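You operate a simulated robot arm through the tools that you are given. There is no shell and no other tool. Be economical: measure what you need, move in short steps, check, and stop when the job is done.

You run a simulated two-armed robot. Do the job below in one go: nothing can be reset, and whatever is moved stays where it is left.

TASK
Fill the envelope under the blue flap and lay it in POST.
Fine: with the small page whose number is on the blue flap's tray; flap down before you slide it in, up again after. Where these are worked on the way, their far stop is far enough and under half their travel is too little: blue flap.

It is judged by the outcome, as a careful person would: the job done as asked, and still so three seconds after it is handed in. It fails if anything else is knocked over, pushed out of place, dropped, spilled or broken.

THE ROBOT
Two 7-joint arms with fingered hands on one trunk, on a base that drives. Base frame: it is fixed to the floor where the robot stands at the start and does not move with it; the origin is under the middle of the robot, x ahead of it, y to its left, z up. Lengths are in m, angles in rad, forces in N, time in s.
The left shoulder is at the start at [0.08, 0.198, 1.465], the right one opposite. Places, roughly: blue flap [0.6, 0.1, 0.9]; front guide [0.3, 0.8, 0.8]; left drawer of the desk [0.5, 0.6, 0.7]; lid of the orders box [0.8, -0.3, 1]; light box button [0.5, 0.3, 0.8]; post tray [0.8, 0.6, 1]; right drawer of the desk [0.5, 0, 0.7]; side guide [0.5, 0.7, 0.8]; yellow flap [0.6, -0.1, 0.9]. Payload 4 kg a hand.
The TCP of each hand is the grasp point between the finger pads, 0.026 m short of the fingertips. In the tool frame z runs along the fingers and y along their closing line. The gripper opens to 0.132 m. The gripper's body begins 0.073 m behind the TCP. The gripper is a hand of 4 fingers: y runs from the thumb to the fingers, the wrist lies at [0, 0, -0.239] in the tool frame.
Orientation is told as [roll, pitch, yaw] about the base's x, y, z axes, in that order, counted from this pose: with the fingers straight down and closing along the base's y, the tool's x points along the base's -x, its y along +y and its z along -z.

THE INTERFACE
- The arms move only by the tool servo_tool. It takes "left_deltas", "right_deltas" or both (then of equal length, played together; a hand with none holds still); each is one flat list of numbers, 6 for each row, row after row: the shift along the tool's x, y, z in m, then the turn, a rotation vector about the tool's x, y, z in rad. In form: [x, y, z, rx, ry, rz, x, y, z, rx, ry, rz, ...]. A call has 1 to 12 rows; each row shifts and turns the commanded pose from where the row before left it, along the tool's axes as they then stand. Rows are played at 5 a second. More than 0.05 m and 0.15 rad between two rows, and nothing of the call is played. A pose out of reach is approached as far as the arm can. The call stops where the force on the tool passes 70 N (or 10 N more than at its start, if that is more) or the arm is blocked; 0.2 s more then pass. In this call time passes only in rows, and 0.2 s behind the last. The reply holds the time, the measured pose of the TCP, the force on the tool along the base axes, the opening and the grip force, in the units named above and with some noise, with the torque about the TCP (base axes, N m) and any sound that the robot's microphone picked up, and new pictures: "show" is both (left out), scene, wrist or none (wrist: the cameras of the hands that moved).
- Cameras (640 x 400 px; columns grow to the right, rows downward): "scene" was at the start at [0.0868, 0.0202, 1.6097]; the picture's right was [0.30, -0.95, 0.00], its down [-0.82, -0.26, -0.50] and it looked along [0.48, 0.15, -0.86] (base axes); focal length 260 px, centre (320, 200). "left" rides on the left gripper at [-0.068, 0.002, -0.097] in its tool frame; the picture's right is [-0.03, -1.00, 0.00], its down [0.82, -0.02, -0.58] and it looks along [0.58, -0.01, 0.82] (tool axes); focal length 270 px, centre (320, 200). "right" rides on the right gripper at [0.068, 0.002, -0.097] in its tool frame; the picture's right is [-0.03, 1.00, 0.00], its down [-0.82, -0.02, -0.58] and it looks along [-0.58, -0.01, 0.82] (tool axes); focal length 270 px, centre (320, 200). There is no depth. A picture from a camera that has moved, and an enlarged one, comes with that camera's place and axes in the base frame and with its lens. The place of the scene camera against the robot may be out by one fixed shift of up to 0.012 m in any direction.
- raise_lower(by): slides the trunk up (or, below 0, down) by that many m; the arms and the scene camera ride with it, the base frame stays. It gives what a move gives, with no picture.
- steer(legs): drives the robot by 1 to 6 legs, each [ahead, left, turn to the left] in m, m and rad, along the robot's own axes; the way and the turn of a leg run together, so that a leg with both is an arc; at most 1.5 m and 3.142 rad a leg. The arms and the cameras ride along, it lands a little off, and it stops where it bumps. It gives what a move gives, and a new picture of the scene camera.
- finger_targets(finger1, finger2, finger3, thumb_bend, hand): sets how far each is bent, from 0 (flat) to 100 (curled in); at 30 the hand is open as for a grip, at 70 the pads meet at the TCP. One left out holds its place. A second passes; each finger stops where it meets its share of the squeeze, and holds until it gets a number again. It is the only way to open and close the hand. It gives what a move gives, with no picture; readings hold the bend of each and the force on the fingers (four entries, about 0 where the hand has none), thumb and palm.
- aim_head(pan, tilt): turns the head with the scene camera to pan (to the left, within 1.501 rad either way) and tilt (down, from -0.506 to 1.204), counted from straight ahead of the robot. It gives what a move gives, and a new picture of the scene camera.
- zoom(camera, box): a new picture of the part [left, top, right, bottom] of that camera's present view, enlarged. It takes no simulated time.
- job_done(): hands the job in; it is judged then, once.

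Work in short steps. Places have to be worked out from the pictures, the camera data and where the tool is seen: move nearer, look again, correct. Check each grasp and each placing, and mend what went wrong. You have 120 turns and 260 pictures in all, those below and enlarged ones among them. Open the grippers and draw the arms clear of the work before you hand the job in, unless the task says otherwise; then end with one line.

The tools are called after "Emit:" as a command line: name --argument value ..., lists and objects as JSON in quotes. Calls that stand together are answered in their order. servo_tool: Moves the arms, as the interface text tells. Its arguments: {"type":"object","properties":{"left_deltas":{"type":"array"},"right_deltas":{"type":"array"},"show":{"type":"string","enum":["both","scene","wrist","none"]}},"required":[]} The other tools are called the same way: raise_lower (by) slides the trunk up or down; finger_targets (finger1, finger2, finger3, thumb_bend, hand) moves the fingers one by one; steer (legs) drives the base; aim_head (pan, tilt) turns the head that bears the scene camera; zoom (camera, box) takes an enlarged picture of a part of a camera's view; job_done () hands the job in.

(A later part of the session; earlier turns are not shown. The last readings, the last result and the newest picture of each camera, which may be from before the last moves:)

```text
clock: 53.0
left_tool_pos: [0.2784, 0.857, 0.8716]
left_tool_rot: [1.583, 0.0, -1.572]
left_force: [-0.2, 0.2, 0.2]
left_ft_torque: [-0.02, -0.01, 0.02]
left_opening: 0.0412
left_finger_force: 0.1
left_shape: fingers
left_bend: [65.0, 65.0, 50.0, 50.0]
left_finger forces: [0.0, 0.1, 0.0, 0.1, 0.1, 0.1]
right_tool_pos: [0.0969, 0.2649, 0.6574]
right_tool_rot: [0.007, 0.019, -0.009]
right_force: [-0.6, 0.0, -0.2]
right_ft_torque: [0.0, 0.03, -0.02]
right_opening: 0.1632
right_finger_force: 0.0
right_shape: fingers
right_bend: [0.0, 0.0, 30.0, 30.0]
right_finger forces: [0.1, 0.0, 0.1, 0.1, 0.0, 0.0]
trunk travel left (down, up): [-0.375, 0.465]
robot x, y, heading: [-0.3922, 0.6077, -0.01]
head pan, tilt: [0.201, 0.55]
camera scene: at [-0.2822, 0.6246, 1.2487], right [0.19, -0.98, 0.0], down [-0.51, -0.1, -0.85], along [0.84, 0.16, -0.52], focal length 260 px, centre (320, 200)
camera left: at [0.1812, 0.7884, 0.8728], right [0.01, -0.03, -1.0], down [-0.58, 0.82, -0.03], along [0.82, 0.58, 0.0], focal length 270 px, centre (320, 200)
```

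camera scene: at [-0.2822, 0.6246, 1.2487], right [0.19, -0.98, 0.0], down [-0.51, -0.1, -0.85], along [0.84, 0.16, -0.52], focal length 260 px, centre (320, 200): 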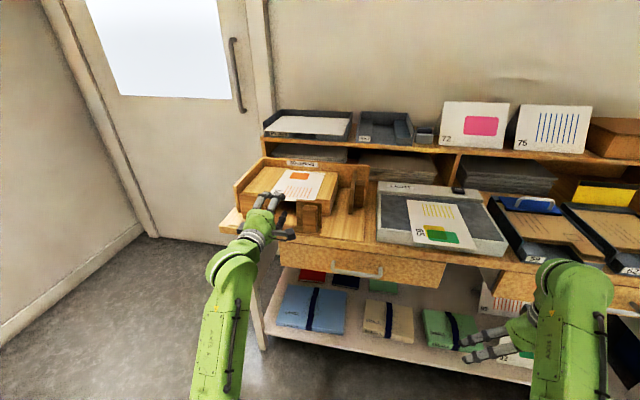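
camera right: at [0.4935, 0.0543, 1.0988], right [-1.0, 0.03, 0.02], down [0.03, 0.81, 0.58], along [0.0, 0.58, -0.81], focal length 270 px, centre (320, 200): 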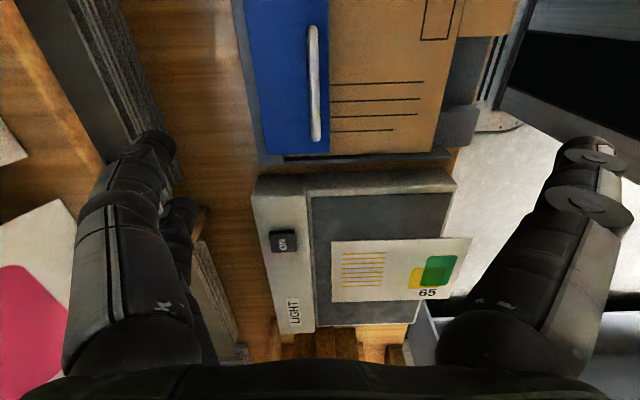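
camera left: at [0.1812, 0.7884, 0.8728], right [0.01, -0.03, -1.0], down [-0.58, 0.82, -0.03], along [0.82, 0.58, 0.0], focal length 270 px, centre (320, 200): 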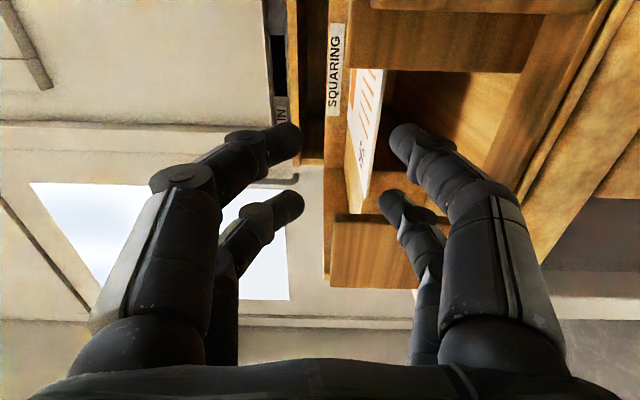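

The edge-on view gives the page height ≈0.836, with the lower pads at ≈0.840: too high by a bit. I lower by 12 mm and advance part of the way.

Emit:
servo_tool --left_deltas '[0.002, -0.012, 0, 0.012, 0, 0, 0, 0, 0.03, 0, 0, 0, 0, 0, 0.03, 0, 0, 0]' --show "both"

Emit:
zoom --camera "scene" --box '[230, 150, 370, 240]'

```text
clock: 53.8
left_tool_pos: [0.3407, 0.8588, 0.8601]
left_tool_rot: [1.571, -0.001, -1.572]
left_force: [0.3, -0.8, 0.0]
left_ft_torque: [0.01, -0.03, 0.04]
left_opening: 0.0412
left_finger_force: 0.0
left_shape: fingers
left_bend: [65.0, 65.0, 50.0, 50.0]
left_finger forces: [0.0, 0.0, 0.1, 0.0, 0.1, 0.1]
right_tool_pos: [0.0964, 0.2662, 0.6568]
right_tool_rot: [0.006, 0.018, -0.008]
right_force: [0.6, -0.2, 0.3]
right_ft_torque: [0.02, 0.0, 0.03]
right_opening: 0.1634
right_finger_force: 0.0
right_shape: fingers
right_bend: [0.0, 0.0, 30.0, 30.0]
right_finger forces: [0.1, 0.1, 0.1, 0.0, 0.0, 0.0]
trunk travel left (down, up): [-0.375, 0.465]
robot x, y, heading: [-0.3936, 0.6082, -0.01]
head pan, tilt: [0.201, 0.55]
camera scene: at [-0.2831, 0.6245, 1.249], right [0.19, -0.98, 0.0], down [-0.51, -0.1, -0.85], along [0.84, 0.16, -0.52], focal length 260 px, centre (320, 200)
camera left: at [0.2434, 0.7902, 0.8625], right [0.0, -0.03, -1.0], down [-0.58, 0.82, -0.02], along [0.82, 0.58, -0.01], focal length 270 px, centre (320, 200)
```

scene: 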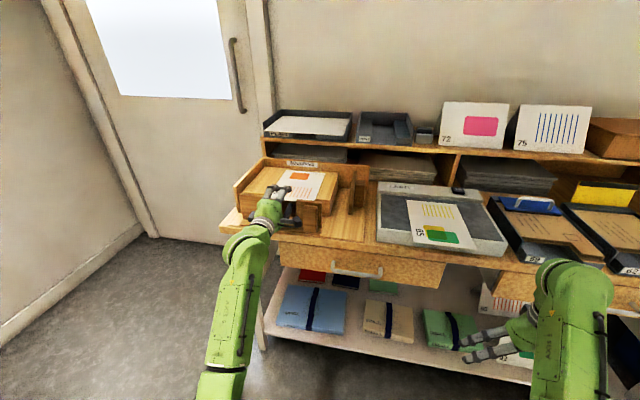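
left: 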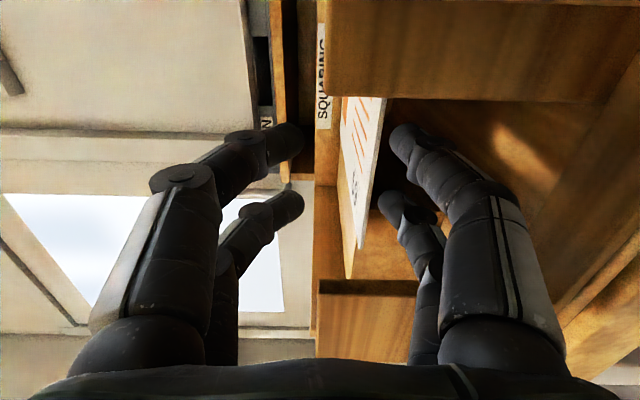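

```text
4.44 times, centred on (300, 195) of scene
camera zoom: at [-0.2831, 0.6245, 1.249], right [0.19, -0.98, 0.0], down [-0.51, -0.1, -0.85], along [0.84, 0.16, -0.52], focal length 1157 px, centre (409, 222)
```

zoom: 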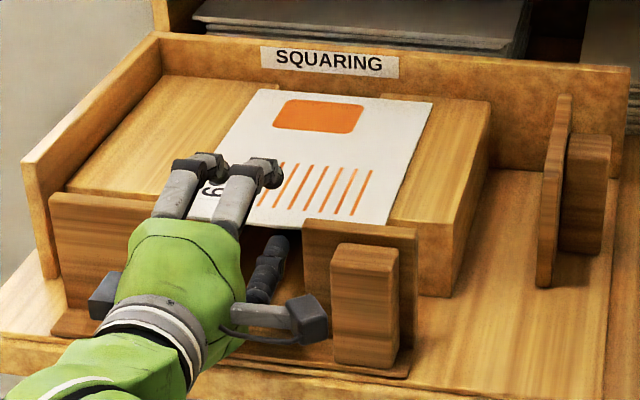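

The page edge lies between the digits. Advance 35 mm more.

Emit:
servo_tool --left_deltas '[0, 0, 0.02, 0, 0, 0, 0, 0, 0.015, 0, 0, 0]' --show "wrist"

Emit:
zoom --camera "scene" --box '[230, 150, 370, 240]'

```text
clock: 54.4
left_tool_pos: [0.3752, 0.8595, 0.8603]
left_tool_rot: [1.572, 0.0, -1.573]
left_force: [-0.1, 0.2, 0.2]
left_ft_torque: [0.04, -0.01, -0.01]
left_opening: 0.0413
left_finger_force: 0.1
left_shape: fingers
left_bend: [65.0, 65.0, 50.0, 50.0]
left_finger forces: [0.0, 0.0, 0.0, 0.1, 0.0, 0.1]
right_tool_pos: [0.096, 0.2654, 0.6577]
right_tool_rot: [0.008, 0.017, -0.01]
right_force: [0.2, 0.2, 0.6]
right_ft_torque: [0.02, -0.01, 0.02]
right_opening: 0.1633
right_finger_force: 0.1
right_shape: fingers
right_bend: [0.0, 0.0, 30.0, 30.0]
right_finger forces: [0.0, 0.0, 0.0, 0.0, 0.0, 0.0]
trunk travel left (down, up): [-0.375, 0.465]
robot x, y, heading: [-0.3975, 0.6101, -0.012]
head pan, tilt: [0.201, 0.55]
camera left: at [0.2781, 0.7913, 0.8624], right [0.0, -0.03, -1.0], down [-0.58, 0.82, -0.02], along [0.82, 0.58, -0.01], focal length 270 px, centre (320, 200)
```

left: 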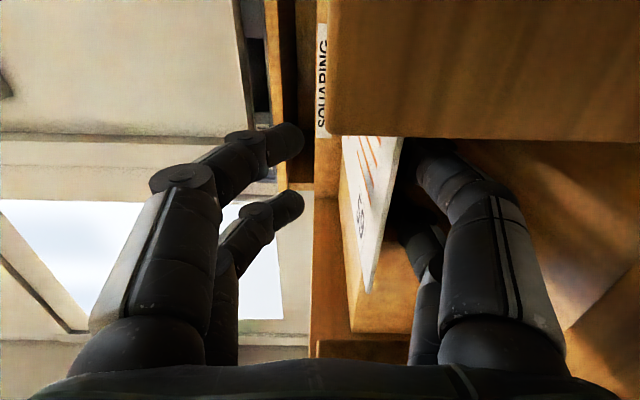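

```text
4.44 times, centred on (300, 195) of scene
camera zoom: at [-0.2836, 0.6244, 1.249], right [0.19, -0.98, 0.0], down [-0.51, -0.1, -0.85], along [0.84, 0.16, -0.52], focal length 1157 px, centre (409, 222)
```

zoom: 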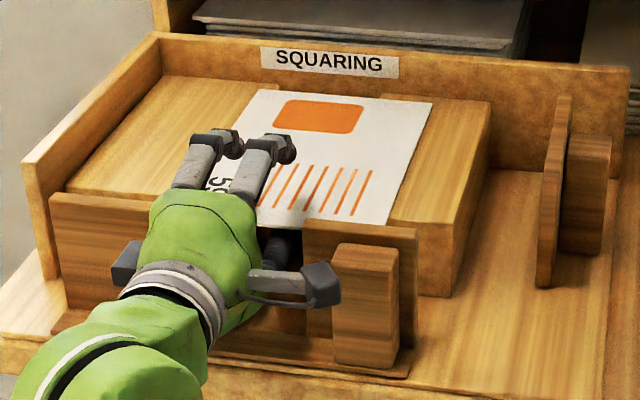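

Overlap is good. I raise 4 mm so the lower pads meet the page, then close the upper fingers.

Emit:
servo_tool --left_deltas '[0, 0.004, 0, 0, 0, 0]' --show "none"

Emit:
finger_targets --hand "left" --finger1 90 --finger2 90

Emit:
zoom --camera "left" --box '[0, 0, 640, 400]'

```text
clock: 54.8
left_tool_pos: [0.3731, 0.8592, 0.8635]
left_tool_rot: [1.572, 0.002, -1.573]
left_force: [-0.5, 0.6, 0.6]
left_ft_torque: [0.01, 0.0, 0.03]
left_opening: 0.0414
left_finger_force: 0.1
left_shape: fingers
left_bend: [65.0, 65.0, 50.0, 50.0]
left_finger forces: [0.1, 0.1, 0.0, 0.1, 0.1, 0.0]
right_tool_pos: [0.0954, 0.2657, 0.6584]
right_tool_rot: [0.006, 0.017, -0.009]
right_force: [0.5, 0.3, -0.2]
right_ft_torque: [-0.04, 0.01, 0.0]
right_opening: 0.1635
right_finger_force: 0.0
right_shape: fingers
right_bend: [0.0, 0.0, 30.0, 30.0]
right_finger forces: [0.0, 0.0, 0.0, 0.0, 0.1, 0.0]
trunk travel left (down, up): [-0.375, 0.465]
robot x, y, heading: [-0.3962, 0.6084, -0.009]
head pan, tilt: [0.201, 0.55]
```

```text
clock: 55.8
left_tool_pos: [0.3749, 0.8591, 0.8646]
left_tool_rot: [1.572, 0.001, -1.571]
left_force: [0.7, 0.9, -0.8]
left_ft_torque: [-0.01, -0.03, 0.02]
left_opening: 0.0285
left_finger_force: 0.2
left_shape: fingers
left_bend: [90.0, 90.0, 50.0, 50.0]
left_finger forces: [0.0, 0.0, 0.1, 0.1, 0.1, 0.0]
right_tool_pos: [0.0964, 0.2652, 0.6585]
right_tool_rot: [0.005, 0.018, -0.007]
right_force: [-0.2, 0.2, -0.1]
right_ft_torque: [-0.01, 0.07, 0.03]
right_opening: 0.1635
right_finger_force: 0.1
right_shape: fingers
right_bend: [0.0, 0.0, 30.0, 30.0]
right_finger forces: [0.0, 0.1, 0.0, 0.1, 0.1, 0.0]
trunk travel left (down, up): [-0.375, 0.465]
robot x, y, heading: [-0.3971, 0.6067, -0.007]
head pan, tilt: [0.201, 0.55]
```

```text
1.00 times, centred on (320, 200) of left (not enlarged: the box is as wide or as high as the picture)
camera zoom: at [0.2776, 0.7907, 0.8661], right [0.0, -0.03, -1.0], down [-0.58, 0.82, -0.02], along [0.82, 0.58, -0.01], focal length 270 px, centre (320, 200)
```

zoom: 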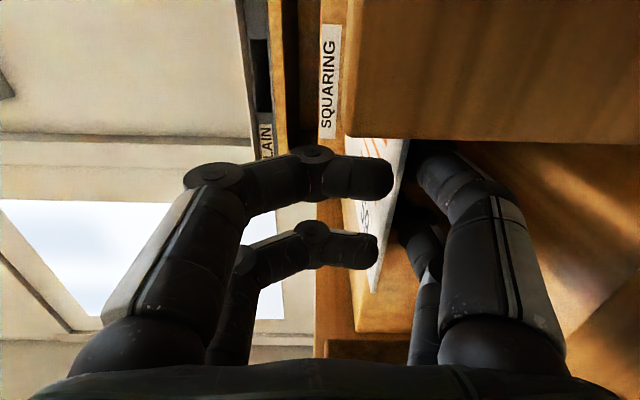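

The upper fingers curl too far this way; I'll use a more even pinch: hand 9 mm lower, lower digits at 58, then the upper ones to ~80.

Emit:
finger_targets --hand "left" --finger1 58 --finger2 58

Emit:
servo_tool --left_deltas '[0, -0.01, 0.004, 0, 0, 0]' --show "none"

Emit:
finger_targets --hand "left" --finger3 58 --thumb_bend 58

Emit:
finger_targets --hand "left" --finger1 84 --finger2 84

Emit:
zoom --camera "left" --box '[0, 0, 640, 400]'

```text
clock: 56.8
left_tool_pos: [0.3746, 0.859, 0.864]
left_tool_rot: [1.574, -0.001, -1.573]
left_force: [-0.6, 0.6, -1.1]
left_ft_torque: [0.03, 0.0, -0.03]
left_opening: 0.0538
left_finger_force: 0.0
left_shape: fingers
left_bend: [57.0, 57.0, 50.0, 50.0]
left_finger forces: [0.1, 0.0, 0.1, 0.0, 0.1, 0.0]
right_tool_pos: [0.0962, 0.2655, 0.6584]
right_tool_rot: [0.007, 0.018, -0.008]
right_force: [0.2, -0.1, 0.6]
right_ft_torque: [-0.03, 0.0, -0.03]
right_opening: 0.1636
right_finger_force: 0.0
right_shape: fingers
right_bend: [0.0, 0.0, 30.0, 30.0]
right_finger forces: [0.0, 0.0, 0.0, 0.1, 0.0, 0.1]
trunk travel left (down, up): [-0.375, 0.465]
robot x, y, heading: [-0.3961, 0.6093, -0.013]
head pan, tilt: [0.201, 0.55]
```

```text
clock: 57.2
left_tool_pos: [0.3779, 0.86, 0.8537]
left_tool_rot: [1.573, 0.0, -1.573]
left_force: [-0.8, -0.8, 0.3]
left_ft_torque: [0.03, -0.01, 0.04]
left_opening: 0.0537
left_finger_force: 0.1
left_shape: fingers
left_bend: [57.0, 57.0, 50.0, 50.0]
left_finger forces: [0.0, 0.0, 0.0, 0.0, 0.0, 0.0]
right_tool_pos: [0.0963, 0.2645, 0.657]
right_tool_rot: [0.006, 0.018, -0.008]
right_force: [-1.0, -0.2, 0.3]
right_ft_torque: [0.0, 0.04, 0.05]
right_opening: 0.1634
right_finger_force: 0.1
right_shape: fingers
right_bend: [0.0, 0.0, 30.0, 30.0]
right_finger forces: [0.0, 0.0, 0.0, 0.0, 0.1, 0.1]
trunk travel left (down, up): [-0.375, 0.465]
robot x, y, heading: [-0.3989, 0.6059, -0.01]
head pan, tilt: [0.201, 0.55]
```

```text
clock: 58.2
left_tool_pos: [0.3776, 0.8589, 0.8544]
left_tool_rot: [1.573, 0.0, -1.575]
left_force: [-0.5, -0.9, -0.9]
left_ft_torque: [0.0, -0.03, -0.02]
left_opening: 0.0424
left_finger_force: 0.1
left_shape: fingers
left_bend: [57.0, 57.0, 57.0, 57.0]
left_finger forces: [0.0, 0.1, 0.0, 0.0, 0.1, 0.1]
right_tool_pos: [0.0959, 0.2652, 0.6592]
right_tool_rot: [0.008, 0.019, -0.009]
right_force: [-0.8, -0.1, -0.2]
right_ft_torque: [-0.01, 0.02, -0.03]
right_opening: 0.1634
right_finger_force: 0.1
right_shape: fingers
right_bend: [0.0, 0.0, 30.0, 30.0]
right_finger forces: [0.1, 0.1, 0.0, 0.1, 0.1, 0.0]
trunk travel left (down, up): [-0.375, 0.465]
robot x, y, heading: [-0.3935, 0.6066, -0.009]
head pan, tilt: [0.201, 0.55]
```

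```text
clock: 59.2
left_tool_pos: [0.3786, 0.8601, 0.854]
left_tool_rot: [1.571, 0.001, -1.572]
left_force: [0.0, -0.6, 0.2]
left_ft_torque: [-0.03, 0.02, 0.0]
left_opening: 0.0157
left_finger_force: 1.0
left_shape: fingers
left_bend: [84.0, 84.0, 57.0, 57.0]
left_finger forces: [0.2, 0.2, 0.2, 0.0, 0.3, 0.1]
right_tool_pos: [0.097, 0.2666, 0.6581]
right_tool_rot: [0.005, 0.018, -0.01]
right_force: [-0.3, -0.6, 0.2]
right_ft_torque: [0.01, -0.02, -0.02]
right_opening: 0.1632
right_finger_force: 0.2
right_shape: fingers
right_bend: [0.0, 0.0, 30.0, 30.0]
right_finger forces: [0.0, 0.0, 0.1, 0.0, 0.1, 0.0]
trunk travel left (down, up): [-0.375, 0.465]
robot x, y, heading: [-0.3962, 0.6061, -0.007]
head pan, tilt: [0.201, 0.55]
```

```text
1.00 times, centred on (320, 200) of left (not enlarged: the box is as wide or as high as the picture)
camera zoom: at [0.281, 0.7904, 0.8569], right [0.0, -0.03, -1.0], down [-0.58, 0.82, -0.02], along [0.82, 0.58, -0.01], focal length 270 px, centre (320, 200)
```

zoom: 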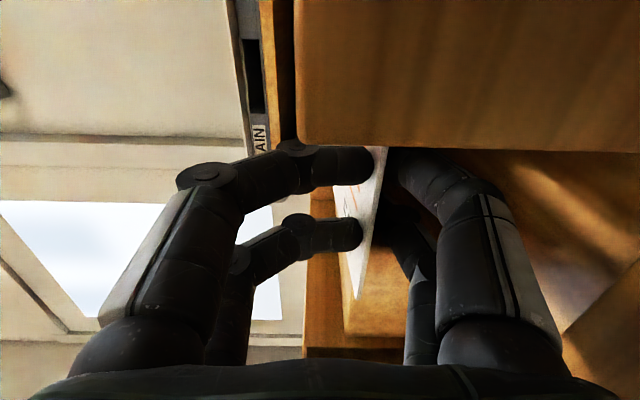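

Light contact (1 N). I tighten with the lower digits.

Emit:
finger_targets --hand "left" --finger3 66 --thumb_bend 66

Emit:
zoom --camera "left" --box '[0, 0, 640, 400]'

Emit:
zoom --camera "scene" --box '[230, 150, 370, 240]'

```text
clock: 60.2
left_tool_pos: [0.3785, 0.8591, 0.8542]
left_tool_rot: [1.573, 0.0, -1.573]
left_force: [-0.9, -0.4, 0.3]
left_ft_torque: [-0.02, 0.01, 0.0]
left_opening: 0.011
left_finger_force: 9.8
left_shape: fingers
left_bend: [84.0, 84.0, 62.0, 63.0]
left_finger forces: [5.8, 4.2, 3.2, 0.0, 6.7, 0.0]
right_tool_pos: [0.0969, 0.2648, 0.6575]
right_tool_rot: [0.007, 0.018, -0.008]
right_force: [-0.4, -0.9, 0.1]
right_ft_torque: [-0.03, 0.0, 0.02]
right_opening: 0.1635
right_finger_force: 0.0
right_shape: fingers
right_bend: [0.0, 0.0, 30.0, 30.0]
right_finger forces: [0.0, 0.1, 0.1, 0.1, 0.0, 0.1]
trunk travel left (down, up): [-0.375, 0.465]
robot x, y, heading: [-0.396, 0.6077, -0.007]
head pan, tilt: [0.201, 0.55]
```

```text
1.00 times, centred on (320, 200) of left (not enlarged: the box is as wide or as high as the picture)
camera zoom: at [0.281, 0.7904, 0.8569], right [0.0, -0.03, -1.0], down [-0.58, 0.82, -0.02], along [0.82, 0.58, -0.01], focal length 270 px, centre (320, 200)
```

zoom: 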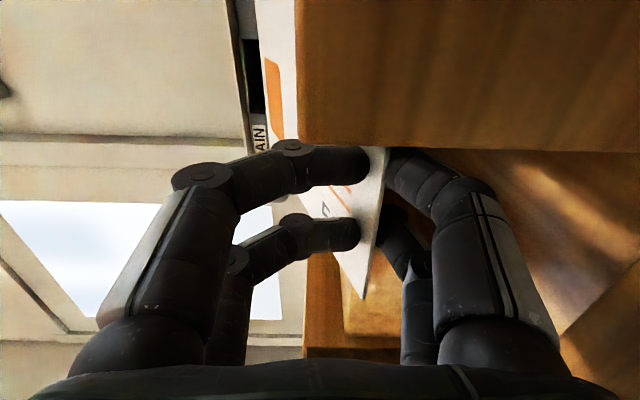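

```text
4.44 times, centred on (300, 195) of scene
camera zoom: at [-0.2835, 0.6244, 1.249], right [0.19, -0.98, 0.0], down [-0.51, -0.1, -0.85], along [0.84, 0.16, -0.52], focal length 1157 px, centre (409, 222)
```

zoom: 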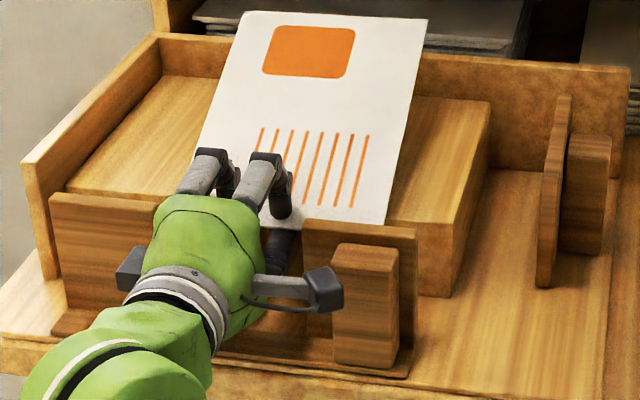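

Page 59 is gripped firmly (≈10 N), tipped up ~23°. I lift it clear and back out, then pitch the hand down to level the page.

Emit:
servo_tool --left_deltas '[0, 0.02, 0, 0, 0, 0, 0, 0.03, 0, 0, 0, 0, 0, 0.03, -0.01, 0, 0, 0, 0, 0.01, -0.03, 0, 0, 0, 0, 0, -0.04, 0, 0, 0, 0, 0, -0.04, 0, 0, 0, 0, 0, 0, 0.12, 0, 0, 0, 0, 0, 0.12, 0, 0, 0, 0, 0, 0.1, 0, 0]' --show "both"

Emit:
zoom --camera "scene" --box '[200, 100, 400, 260]'

```text
clock: 62.2
left_tool_pos: [0.2575, 0.8599, 0.9423]
left_tool_rot: [1.23, 0.0, -1.573]
left_force: [-0.5, -0.8, 0.1]
left_ft_torque: [-0.02, 0.01, 0.01]
left_opening: 0.0107
left_finger_force: 8.9
left_shape: fingers
left_bend: [84.0, 84.0, 62.0, 63.0]
left_finger forces: [5.3, 3.8, 2.9, 0.0, 6.1, 0.0]
right_tool_pos: [0.0966, 0.2652, 0.6576]
right_tool_rot: [0.006, 0.019, -0.007]
right_force: [0.3, 0.3, 0.2]
right_ft_torque: [-0.01, 0.03, -0.04]
right_opening: 0.1634
right_finger_force: 0.0
right_shape: fingers
right_bend: [0.0, 0.0, 30.0, 30.0]
right_finger forces: [0.1, 0.1, 0.1, 0.1, 0.0, 0.0]
trunk travel left (down, up): [-0.375, 0.465]
robot x, y, heading: [-0.395, 0.6061, -0.01]
head pan, tilt: [0.201, 0.55]
camera scene: at [-0.2834, 0.6243, 1.249], right [0.19, -0.98, 0.0], down [-0.51, -0.1, -0.85], along [0.84, 0.16, -0.52], focal length 260 px, centre (320, 200)
camera left: at [0.1663, 0.7904, 0.9781], right [-0.33, -0.03, -0.94], down [-0.55, 0.82, 0.17], along [0.77, 0.58, -0.29], focal length 270 px, centre (320, 200)
```

scene: 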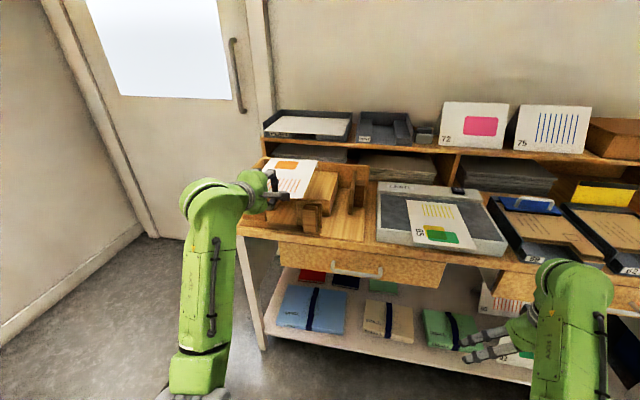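
left: 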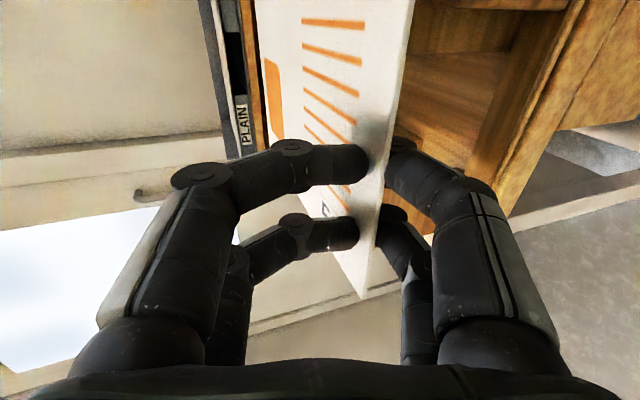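

```text
2.50 times, centred on (300, 180) of scene
camera zoom: at [-0.2834, 0.6243, 1.249], right [0.19, -0.98, 0.0], down [-0.51, -0.1, -0.85], along [0.84, 0.16, -0.52], focal length 651 px, centre (370, 250)
```

zoom: 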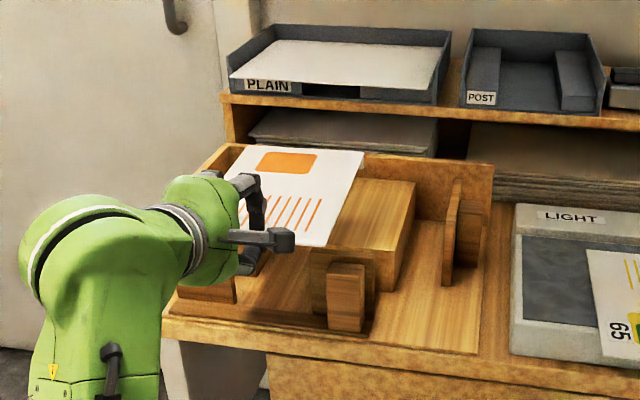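

The page is held nearly level at z≈0.93 with its near edge at x≈0.24. Now I drive right so that the page comes in front of the blue tray.

Emit:
steer --legs '[[-0.1, 0, 0], [0, -0.71, 0.01]]'

Emit:
aim_head --pan 0.25 --tilt 0.6

```text
clock: 66.8
left_tool_pos: [0.1503, 0.1438, 0.9445]
left_tool_rot: [1.232, 0.001, -1.575]
left_force: [0.3, -0.1, 0.3]
left_ft_torque: [-0.02, 0.02, 0.0]
left_opening: 0.0107
left_finger_force: 9.1
left_shape: fingers
left_bend: [84.0, 84.0, 62.0, 63.0]
left_finger forces: [5.3, 3.9, 2.9, 0.0, 6.1, 0.1]
right_tool_pos: [-0.0112, -0.449, 0.6585]
right_tool_rot: [0.007, 0.018, -0.012]
right_force: [0.3, -0.5, 0.1]
right_ft_torque: [0.01, 0.01, 0.0]
right_opening: 0.1635
right_finger_force: 0.0
right_shape: fingers
right_bend: [0.0, 0.0, 30.0, 30.0]
right_finger forces: [0.1, 0.1, 0.0, 0.1, 0.0, 0.0]
trunk travel left (down, up): [-0.375, 0.465]
robot x, y, heading: [-0.5005, -0.1056, -0.013]
head pan, tilt: [0.201, 0.55]
camera scene: at [-0.3896, -0.0893, 1.249], right [0.19, -0.98, 0.0], down [-0.51, -0.1, -0.85], along [0.84, 0.16, -0.52], focal length 260 px, centre (320, 200)
```

scene: 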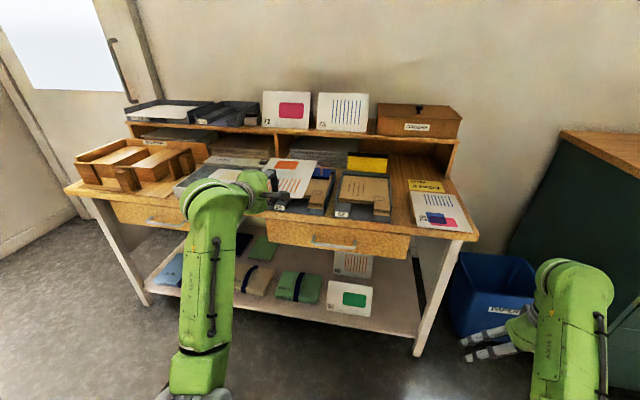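

```text
clock: 67.5
left_tool_pos: [0.1513, 0.1444, 0.9419]
left_tool_rot: [1.233, 0.0, -1.575]
left_force: [0.4, 0.2, 0.6]
left_ft_torque: [-0.01, 0.0, -0.02]
left_opening: 0.0107
left_finger_force: 9.5
left_shape: fingers
left_bend: [84.0, 84.0, 62.0, 63.0]
left_finger forces: [5.2, 3.7, 2.8, 0.0, 6.2, 0.0]
right_tool_pos: [-0.011, -0.448, 0.6569]
right_tool_rot: [0.007, 0.018, -0.011]
right_force: [0.1, 0.9, 0.2]
right_ft_torque: [0.01, -0.02, 0.01]
right_opening: 0.1633
right_finger_force: 0.0
right_shape: fingers
right_bend: [0.0, 0.0, 30.0, 30.0]
right_finger forces: [0.0, 0.0, 0.0, 0.0, 0.0, 0.1]
trunk travel left (down, up): [-0.375, 0.465]
robot x, y, heading: [-0.5011, -0.105, -0.01]
head pan, tilt: [0.25, 0.6]
camera scene: at [-0.3918, -0.0851, 1.2445], right [0.24, -0.97, 0.0], down [-0.55, -0.13, -0.83], along [0.8, 0.19, -0.56], focal length 260 px, centre (320, 200)
```

scene: 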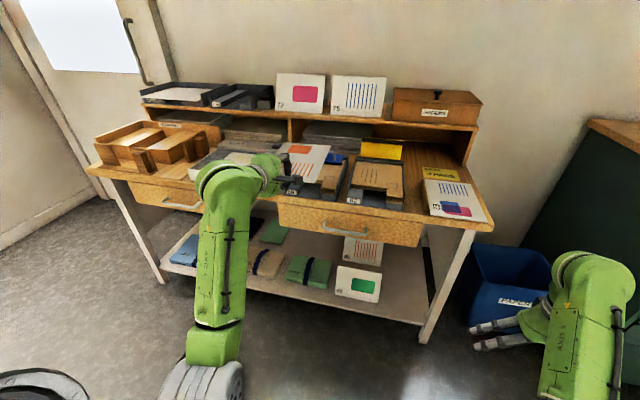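

I back off 6 cm and lower the page to about the mouth height in front of the tray, then compare edge-on.

Emit:
servo_tool --left_deltas '[0, -0.03, -0.04, 0.05, 0, 0, 0, -0.04, 0.01, 0, 0, 0, 0, -0.04, 0.01, 0, 0, 0, 0, -0.036, 0.01, 0, 0, 0]' --show "both"

Emit:
zoom --camera "scene" --box '[240, 130, 420, 250]'

```text
clock: 68.5
left_tool_pos: [0.0904, 0.1457, 0.8056]
left_tool_rot: [1.18, -0.003, -1.575]
left_force: [-0.5, -0.7, -0.1]
left_ft_torque: [0.01, -0.02, 0.02]
left_opening: 0.0105
left_finger_force: 8.6
left_shape: fingers
left_bend: [84.0, 84.0, 62.0, 63.0]
left_finger forces: [5.1, 3.8, 2.9, 0.0, 6.0, 0.0]
right_tool_pos: [-0.0067, -0.4468, 0.6542]
right_tool_rot: [0.005, 0.023, -0.013]
right_force: [-0.3, -0.7, 0.8]
right_ft_torque: [0.01, 0.04, 0.01]
right_opening: 0.1634
right_finger_force: 0.0
right_shape: fingers
right_bend: [0.0, 0.0, 30.0, 30.0]
right_finger forces: [0.0, 0.0, 0.0, 0.0, 0.0, 0.1]
trunk travel left (down, up): [-0.375, 0.465]
robot x, y, heading: [-0.5036, -0.1051, -0.005]
head pan, tilt: [0.25, 0.6]
camera scene: at [-0.383, -0.0819, 1.243], right [0.24, -0.97, 0.0], down [-0.56, -0.14, -0.82], along [0.8, 0.19, -0.57], focal length 260 px, centre (320, 200)
camera left: at [0.002, 0.077, 0.8446], right [-0.38, -0.03, -0.92], down [-0.54, 0.82, 0.2], along [0.75, 0.57, -0.33], focal length 270 px, centre (320, 200)
```

scene: 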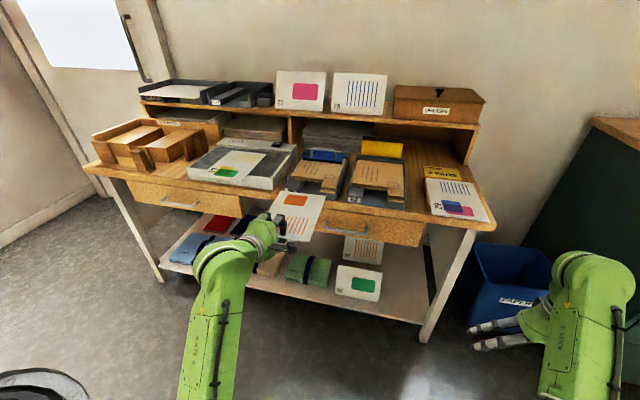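
left: 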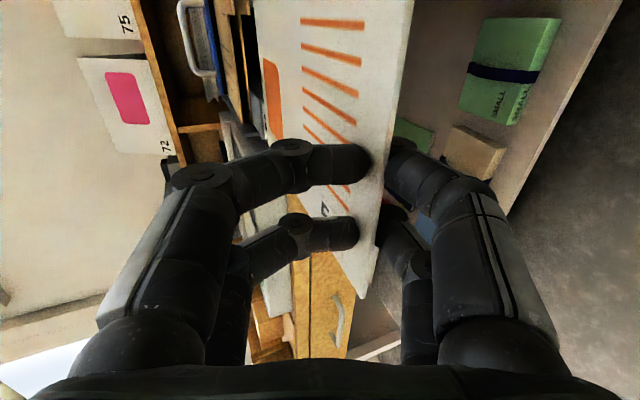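

```text
3.33 times, centred on (330, 190) of scene
camera zoom: at [-0.383, -0.0819, 1.243], right [0.24, -0.97, 0.0], down [-0.56, -0.14, -0.82], along [0.8, 0.19, -0.57], focal length 868 px, centre (287, 233)
```

zoom: 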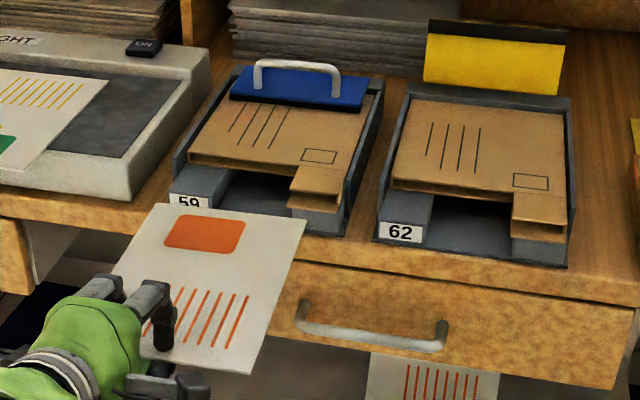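

Page level at z≈0.787 and envelope compared in the same view: the page must go ~9 mm right, turn −0.024 rad, and rise ~8 mm. I make this correction and bring its front edge to the lip.

Emit:
servo_tool --left_deltas '[-0.009, 0.007, -0.003, 0, -0.022, 0.009, 0, 0.005, 0.011, 0, 0, 0]' --show "none"

Emit:
zoom --camera "scene" --box '[270, 150, 360, 210]'

Emit:
zoom --camera "left" --box '[160, 0, 480, 200]'

```text
clock: 69.1
left_tool_pos: [0.0993, 0.1344, 0.8183]
left_tool_rot: [1.182, 0.0, -1.598]
left_force: [0.8, -0.3, -0.1]
left_ft_torque: [0.0, 0.01, 0.02]
left_opening: 0.0105
left_finger_force: 8.9
left_shape: fingers
left_bend: [84.0, 84.0, 62.0, 64.0]
left_finger forces: [4.9, 3.8, 3.0, 0.0, 6.0, 0.1]
right_tool_pos: [-0.0113, -0.4478, 0.6585]
right_tool_rot: [0.006, 0.016, -0.013]
right_force: [0.0, -0.6, -0.1]
right_ft_torque: [0.0, 0.04, -0.02]
right_opening: 0.1634
right_finger_force: 0.2
right_shape: fingers
right_bend: [0.0, 0.0, 30.0, 30.0]
right_finger forces: [0.0, 0.0, 0.0, 0.1, 0.0, 0.0]
trunk travel left (down, up): [-0.375, 0.465]
robot x, y, heading: [-0.4995, -0.1063, -0.014]
head pan, tilt: [0.25, 0.6]
```

```text
6.67 times, centred on (315, 180) of scene
camera zoom: at [-0.393, -0.0848, 1.2447], right [0.24, -0.97, 0.0], down [-0.55, -0.13, -0.83], along [0.8, 0.19, -0.56], focal length 1735 px, centre (353, 333)
```

zoom: 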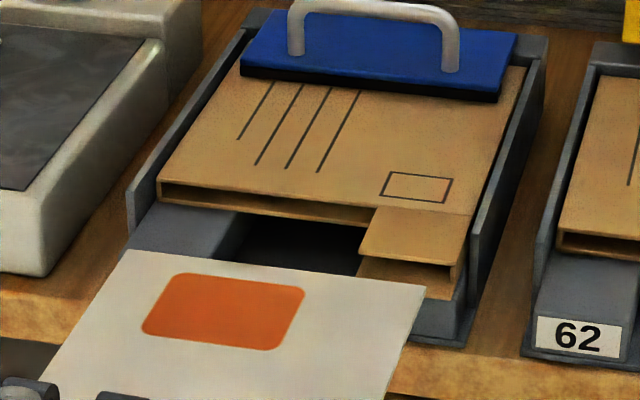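

```text
2.00 times, centred on (320, 100) of left
camera zoom: at [0.0074, 0.0689, 0.8576], right [-0.38, -0.01, -0.93], down [-0.52, 0.83, 0.2], along [0.77, 0.56, -0.32], focal length 541 px, centre (320, 400)
```

zoom: 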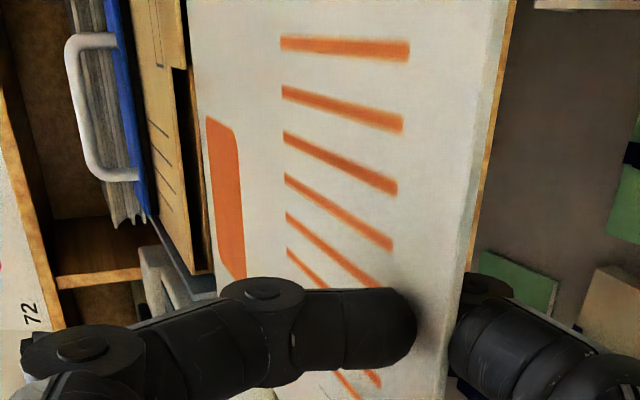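

Lateral alignment is good (page centre 0.1155 vs envelope 0.114). I advance 20 mm, 3 mm lower, and look at the tab's mouth.

Emit:
servo_tool --left_deltas '[-0.001, 0.005, 0.0195, 0, 0, 0, 0, -0.003, 0.001, 0, 0, 0]' --show "none"

Emit:
zoom --camera "scene" --box '[270, 150, 360, 210]'

Emit:
zoom --camera "scene" --box '[310, 175, 350, 200]'

```text
clock: 69.7
left_tool_pos: [0.1191, 0.1319, 0.8121]
left_tool_rot: [1.181, -0.001, -1.599]
left_force: [-0.1, -0.4, -0.3]
left_ft_torque: [-0.02, -0.04, 0.02]
left_opening: 0.0102
left_finger_force: 8.8
left_shape: fingers
left_bend: [84.0, 84.0, 62.0, 64.0]
left_finger forces: [5.0, 3.8, 2.9, 0.1, 5.9, 0.0]
right_tool_pos: [-0.0114, -0.4481, 0.6578]
right_tool_rot: [0.009, 0.017, -0.012]
right_force: [0.3, 0.3, 0.3]
right_ft_torque: [0.02, 0.0, 0.03]
right_opening: 0.1633
right_finger_force: 0.1
right_shape: fingers
right_bend: [0.0, 0.0, 30.0, 30.0]
right_finger forces: [0.1, 0.1, 0.1, 0.1, 0.1, 0.1]
trunk travel left (down, up): [-0.375, 0.465]
robot x, y, heading: [-0.5007, -0.1084, -0.014]
head pan, tilt: [0.25, 0.6]
```

```text
6.67 times, centred on (315, 180) of scene
camera zoom: at [-0.3922, -0.085, 1.2446], right [0.24, -0.97, 0.0], down [-0.55, -0.13, -0.83], along [0.8, 0.19, -0.56], focal length 1735 px, centre (353, 333)
```

zoom: 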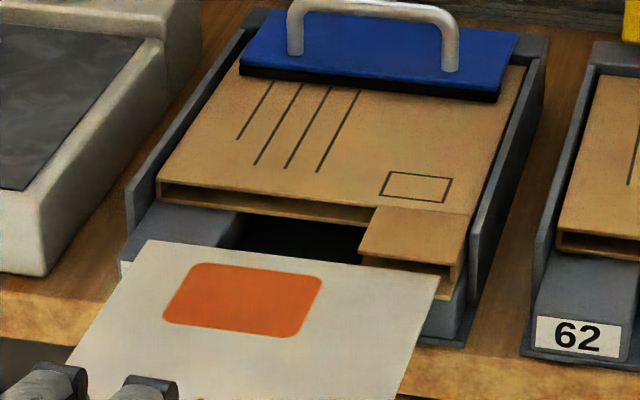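

```text
16.00 times, centred on (330, 188) of scene
camera zoom: at [-0.3922, -0.085, 1.2446], right [0.24, -0.97, 0.0], down [-0.55, -0.13, -0.83], along [0.8, 0.19, -0.56], focal length 4165 px, centre (160, 400)
```

zoom: 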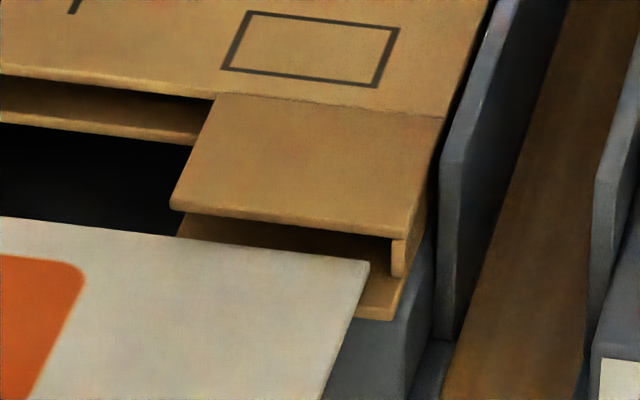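

The front edge lies just above the bottom lip and below the top lip, with ~5 mm room each side. I slide in 25 mm.

Emit:
servo_tool --left_deltas '[0, 0.005, 0.0115, 0, 0, 0, 0, 0.005, 0.0115, 0, 0, 0]' --show "none"

Emit:
zoom --camera "scene" --box '[270, 150, 360, 210]'

Emit:
zoom --camera "scene" --box '[310, 172, 350, 197]'

```text
clock: 70.3
left_tool_pos: [0.1444, 0.133, 0.8111]
left_tool_rot: [1.185, 0.0, -1.599]
left_force: [-0.2, -0.4, 1.0]
left_ft_torque: [0.03, 0.03, 0.0]
left_opening: 0.0105
left_finger_force: 8.8
left_shape: fingers
left_bend: [84.0, 84.0, 62.0, 64.0]
left_finger forces: [5.0, 3.8, 2.9, 0.0, 6.0, 0.0]
right_tool_pos: [-0.0109, -0.4493, 0.6591]
right_tool_rot: [0.006, 0.017, -0.011]
right_force: [0.5, -0.6, -0.2]
right_ft_torque: [-0.03, 0.01, 0.03]
right_opening: 0.1634
right_finger_force: 0.0
right_shape: fingers
right_bend: [0.0, 0.0, 30.0, 30.0]
right_finger forces: [0.0, 0.1, 0.0, 0.1, 0.0, 0.0]
trunk travel left (down, up): [-0.375, 0.465]
robot x, y, heading: [-0.5014, -0.1055, -0.012]
head pan, tilt: [0.25, 0.6]
```

```text
6.67 times, centred on (315, 180) of scene
camera zoom: at [-0.3916, -0.085, 1.2445], right [0.24, -0.97, 0.0], down [-0.55, -0.13, -0.82], along [0.8, 0.19, -0.57], focal length 1735 px, centre (353, 333)
```

zoom: 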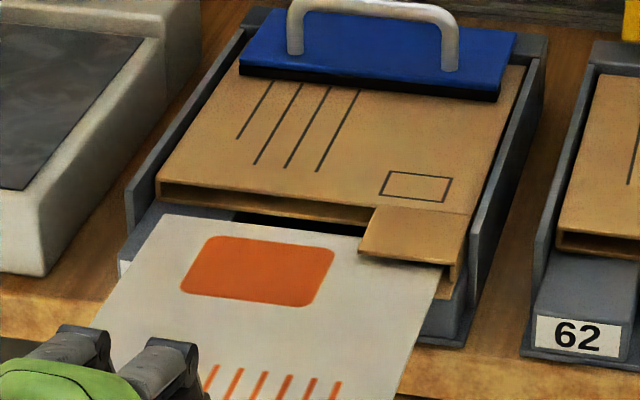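

```text
16.00 times, centred on (330, 184) of scene
camera zoom: at [-0.3916, -0.085, 1.2445], right [0.24, -0.97, 0.0], down [-0.55, -0.13, -0.82], along [0.8, 0.19, -0.57], focal length 4165 px, centre (160, 448)
```

zoom: 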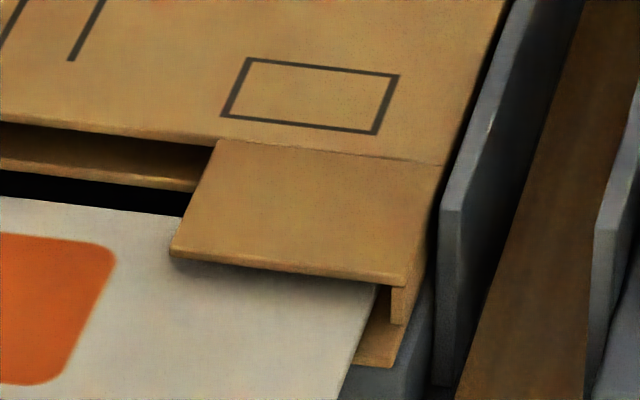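

It entered the tab mouth freely. Next 25 mm to the main mouth.

Emit:
servo_tool --left_deltas '[0, 0.0045, 0.0115, 0, 0, 0, 0, 0.0045, 0.0115, 0, 0, 0]' --show "none"

Emit:
zoom --camera "scene" --box '[270, 150, 360, 210]'

Emit:
zoom --camera "scene" --box '[285, 168, 325, 193]'

```text
clock: 70.9
left_tool_pos: [0.1671, 0.1308, 0.8135]
left_tool_rot: [1.183, 0.0, -1.6]
left_force: [-5.0, -1.1, 0.1]
left_ft_torque: [-0.06, 0.16, -0.02]
left_opening: 0.0103
left_finger_force: 8.6
left_shape: fingers
left_bend: [84.0, 84.0, 62.0, 64.0]
left_finger forces: [5.2, 3.7, 3.1, 0.1, 6.0, 0.0]
right_tool_pos: [-0.0111, -0.4494, 0.6585]
right_tool_rot: [0.006, 0.017, -0.012]
right_force: [0.3, 0.2, -0.8]
right_ft_torque: [0.0, -0.03, -0.03]
right_opening: 0.1633
right_finger_force: 0.0
right_shape: fingers
right_bend: [0.0, 0.0, 30.0, 30.0]
right_finger forces: [0.0, 0.0, 0.0, 0.1, 0.0, 0.0]
trunk travel left (down, up): [-0.375, 0.465]
robot x, y, heading: [-0.5032, -0.1056, -0.009]
head pan, tilt: [0.25, 0.6]
```

```text
6.67 times, centred on (315, 180) of scene
camera zoom: at [-0.3938, -0.0854, 1.2447], right [0.24, -0.97, 0.0], down [-0.55, -0.13, -0.83], along [0.8, 0.2, -0.56], focal length 1735 px, centre (353, 333)
```

zoom: 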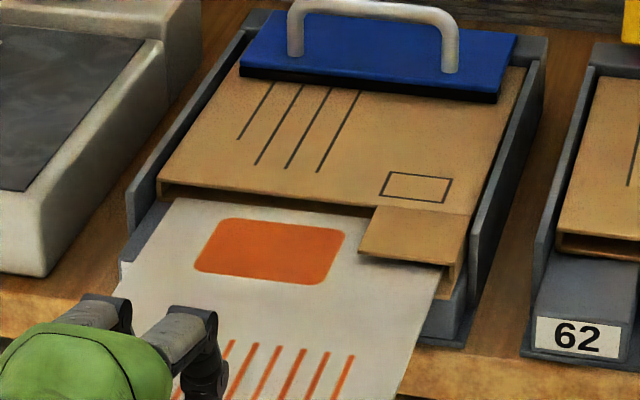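

```text
16.00 times, centred on (305, 180) of scene
camera zoom: at [-0.3938, -0.0854, 1.2447], right [0.24, -0.97, 0.0], down [-0.55, -0.13, -0.83], along [0.8, 0.2, -0.56], focal length 4165 px, centre (560, 512)
```

zoom: 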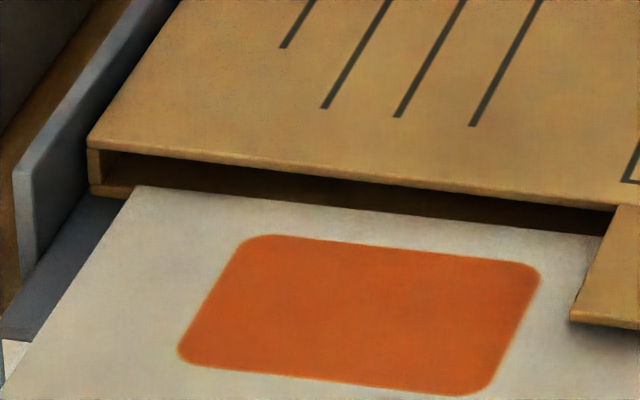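

A 5 N resistance: the left part of the edge touches the bottom panel's rim. I back 5 mm, raise 3 mm, and try again.

Emit:
servo_tool --left_deltas '[0, -0.002, -0.005, 0, 0, 0, 0, 0.0035, -0.001, 0, 0, 0, 0, 0.004, 0.009, 0, 0, 0]' --show "none"

Emit:
zoom --camera "scene" --box '[285, 168, 325, 193]'

```text
clock: 71.7
left_tool_pos: [0.1737, 0.1337, 0.8145]
left_tool_rot: [1.182, -0.001, -1.599]
left_force: [-1.1, 0.2, -0.4]
left_ft_torque: [0.0, 0.03, -0.03]
left_opening: 0.0095
left_finger_force: 7.3
left_shape: fingers
left_bend: [84.0, 84.0, 62.0, 64.0]
left_finger forces: [4.8, 3.2, 2.7, 0.1, 5.7, 0.0]
right_tool_pos: [-0.0102, -0.4503, 0.6578]
right_tool_rot: [0.008, 0.018, -0.012]
right_force: [0.2, -0.5, 0.6]
right_ft_torque: [0.0, 0.0, -0.01]
right_opening: 0.1635
right_finger_force: 0.1
right_shape: fingers
right_bend: [0.0, 0.0, 30.0, 30.0]
right_finger forces: [0.0, 0.0, 0.0, 0.0, 0.0, 0.0]
trunk travel left (down, up): [-0.375, 0.465]
robot x, y, heading: [-0.5018, -0.104, -0.01]
head pan, tilt: [0.25, 0.6]
```

```text
16.00 times, centred on (305, 180) of scene
camera zoom: at [-0.3912, -0.0849, 1.2444], right [0.24, -0.97, 0.0], down [-0.55, -0.13, -0.82], along [0.8, 0.19, -0.57], focal length 4165 px, centre (560, 512)
```

zoom: 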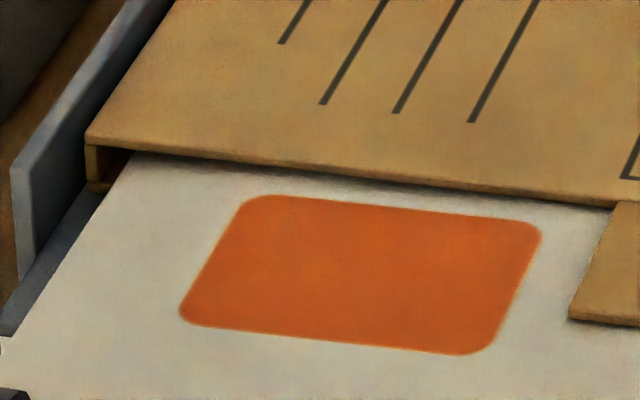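

The page is inside the main mouth. I continue sliding in.

Emit:
servo_tool --left_deltas '[0, 0.0055, 0.014, 0, 0, 0, 0, 0.0055, 0.014, 0, 0, 0, 0, 0.0055, 0.014, 0, 0, 0]' --show "none"

Emit:
zoom --camera "scene" --box '[270, 150, 360, 210]'

```text
clock: 72.5
left_tool_pos: [0.2202, 0.1306, 0.8151]
left_tool_rot: [1.182, -0.001, -1.598]
left_force: [-0.9, 0.0, 0.5]
left_ft_torque: [0.0, 0.06, -0.01]
left_opening: 0.0097
left_finger_force: 7.9
left_shape: fingers
left_bend: [84.0, 84.0, 62.0, 64.0]
left_finger forces: [4.5, 3.3, 2.7, 0.0, 5.3, 0.0]
right_tool_pos: [-0.0114, -0.4494, 0.6571]
right_tool_rot: [0.008, 0.017, -0.012]
right_force: [-0.4, -0.5, 0.6]
right_ft_torque: [-0.02, -0.01, -0.01]
right_opening: 0.1633
right_finger_force: 0.0
right_shape: fingers
right_bend: [0.0, 0.0, 30.0, 30.0]
right_finger forces: [0.0, 0.0, 0.0, 0.0, 0.1, 0.0]
trunk travel left (down, up): [-0.375, 0.465]
robot x, y, heading: [-0.5036, -0.1048, -0.012]
head pan, tilt: [0.25, 0.6]
```

```text
6.67 times, centred on (315, 180) of scene
camera zoom: at [-0.3913, -0.085, 1.2444], right [0.24, -0.97, 0.0], down [-0.55, -0.13, -0.82], along [0.8, 0.19, -0.57], focal length 1735 px, centre (353, 333)
```

zoom: 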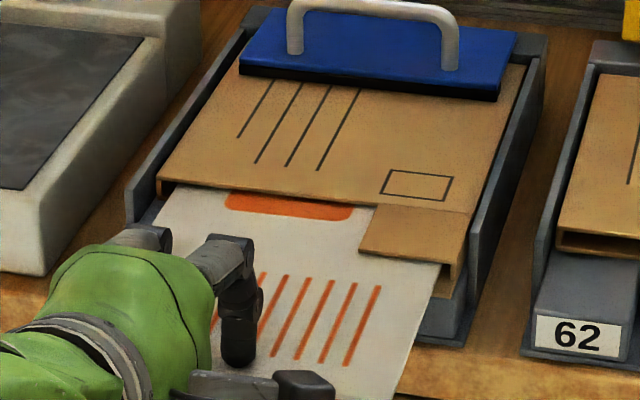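

Emit:
servo_tool --left_deltas '[0, 0.0055, 0.014, 0, 0, 0, 0, 0.0055, 0.014, 0, 0, 0, 0, 0.0055, 0.014, 0, 0, 0, 0, 0.0055, 0.014, 0, 0, 0]' --show "both"

Emit:
zoom --camera "scene" --box '[270, 150, 360, 210]'

```text
clock: 73.5
left_tool_pos: [0.2808, 0.131, 0.814]
left_tool_rot: [1.182, 0.001, -1.6]
left_force: [0.4, -0.4, 0.0]
left_ft_torque: [-0.01, 0.01, -0.01]
left_opening: 0.0099
left_finger_force: 7.8
left_shape: fingers
left_bend: [84.0, 84.0, 62.0, 64.0]
left_finger forces: [4.3, 3.2, 2.7, 0.1, 5.1, 0.1]
right_tool_pos: [-0.0095, -0.4493, 0.6584]
right_tool_rot: [0.008, 0.018, -0.013]
right_force: [-0.1, -0.9, 0.2]
right_ft_torque: [-0.03, 0.02, 0.03]
right_opening: 0.1634
right_finger_force: 0.0
right_shape: fingers
right_bend: [0.0, 0.0, 30.0, 30.0]
right_finger forces: [0.0, 0.0, 0.0, 0.1, 0.0, 0.1]
trunk travel left (down, up): [-0.375, 0.465]
robot x, y, heading: [-0.5033, -0.1043, -0.012]
head pan, tilt: [0.25, 0.6]
camera scene: at [-0.3913, -0.085, 1.2444], right [0.24, -0.97, 0.0], down [-0.55, -0.13, -0.82], along [0.8, 0.19, -0.57], focal length 260 px, centre (320, 200)
camera left: at [0.1902, 0.0645, 0.8538], right [-0.38, -0.01, -0.93], down [-0.52, 0.83, 0.2], along [0.77, 0.56, -0.32], focal length 270 px, centre (320, 200)
```

scene: 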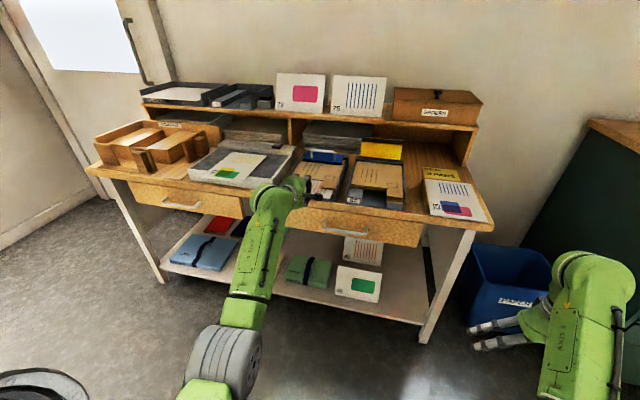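
left: 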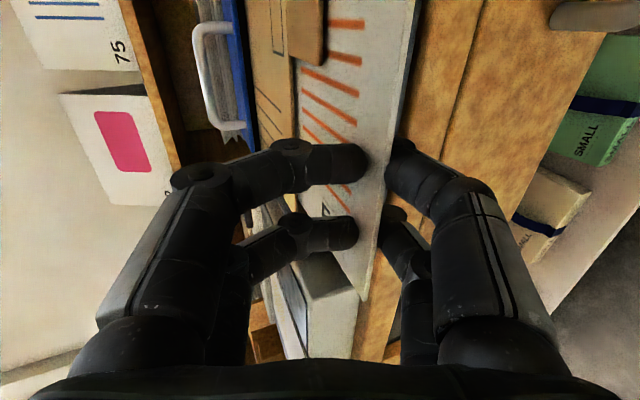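

```text
6.67 times, centred on (315, 180) of scene
camera zoom: at [-0.3913, -0.085, 1.2444], right [0.24, -0.97, 0.0], down [-0.55, -0.13, -0.82], along [0.8, 0.19, -0.57], focal length 1735 px, centre (353, 333)
```

zoom: 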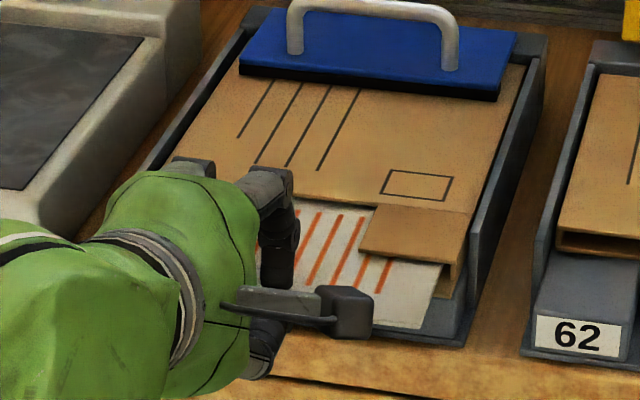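

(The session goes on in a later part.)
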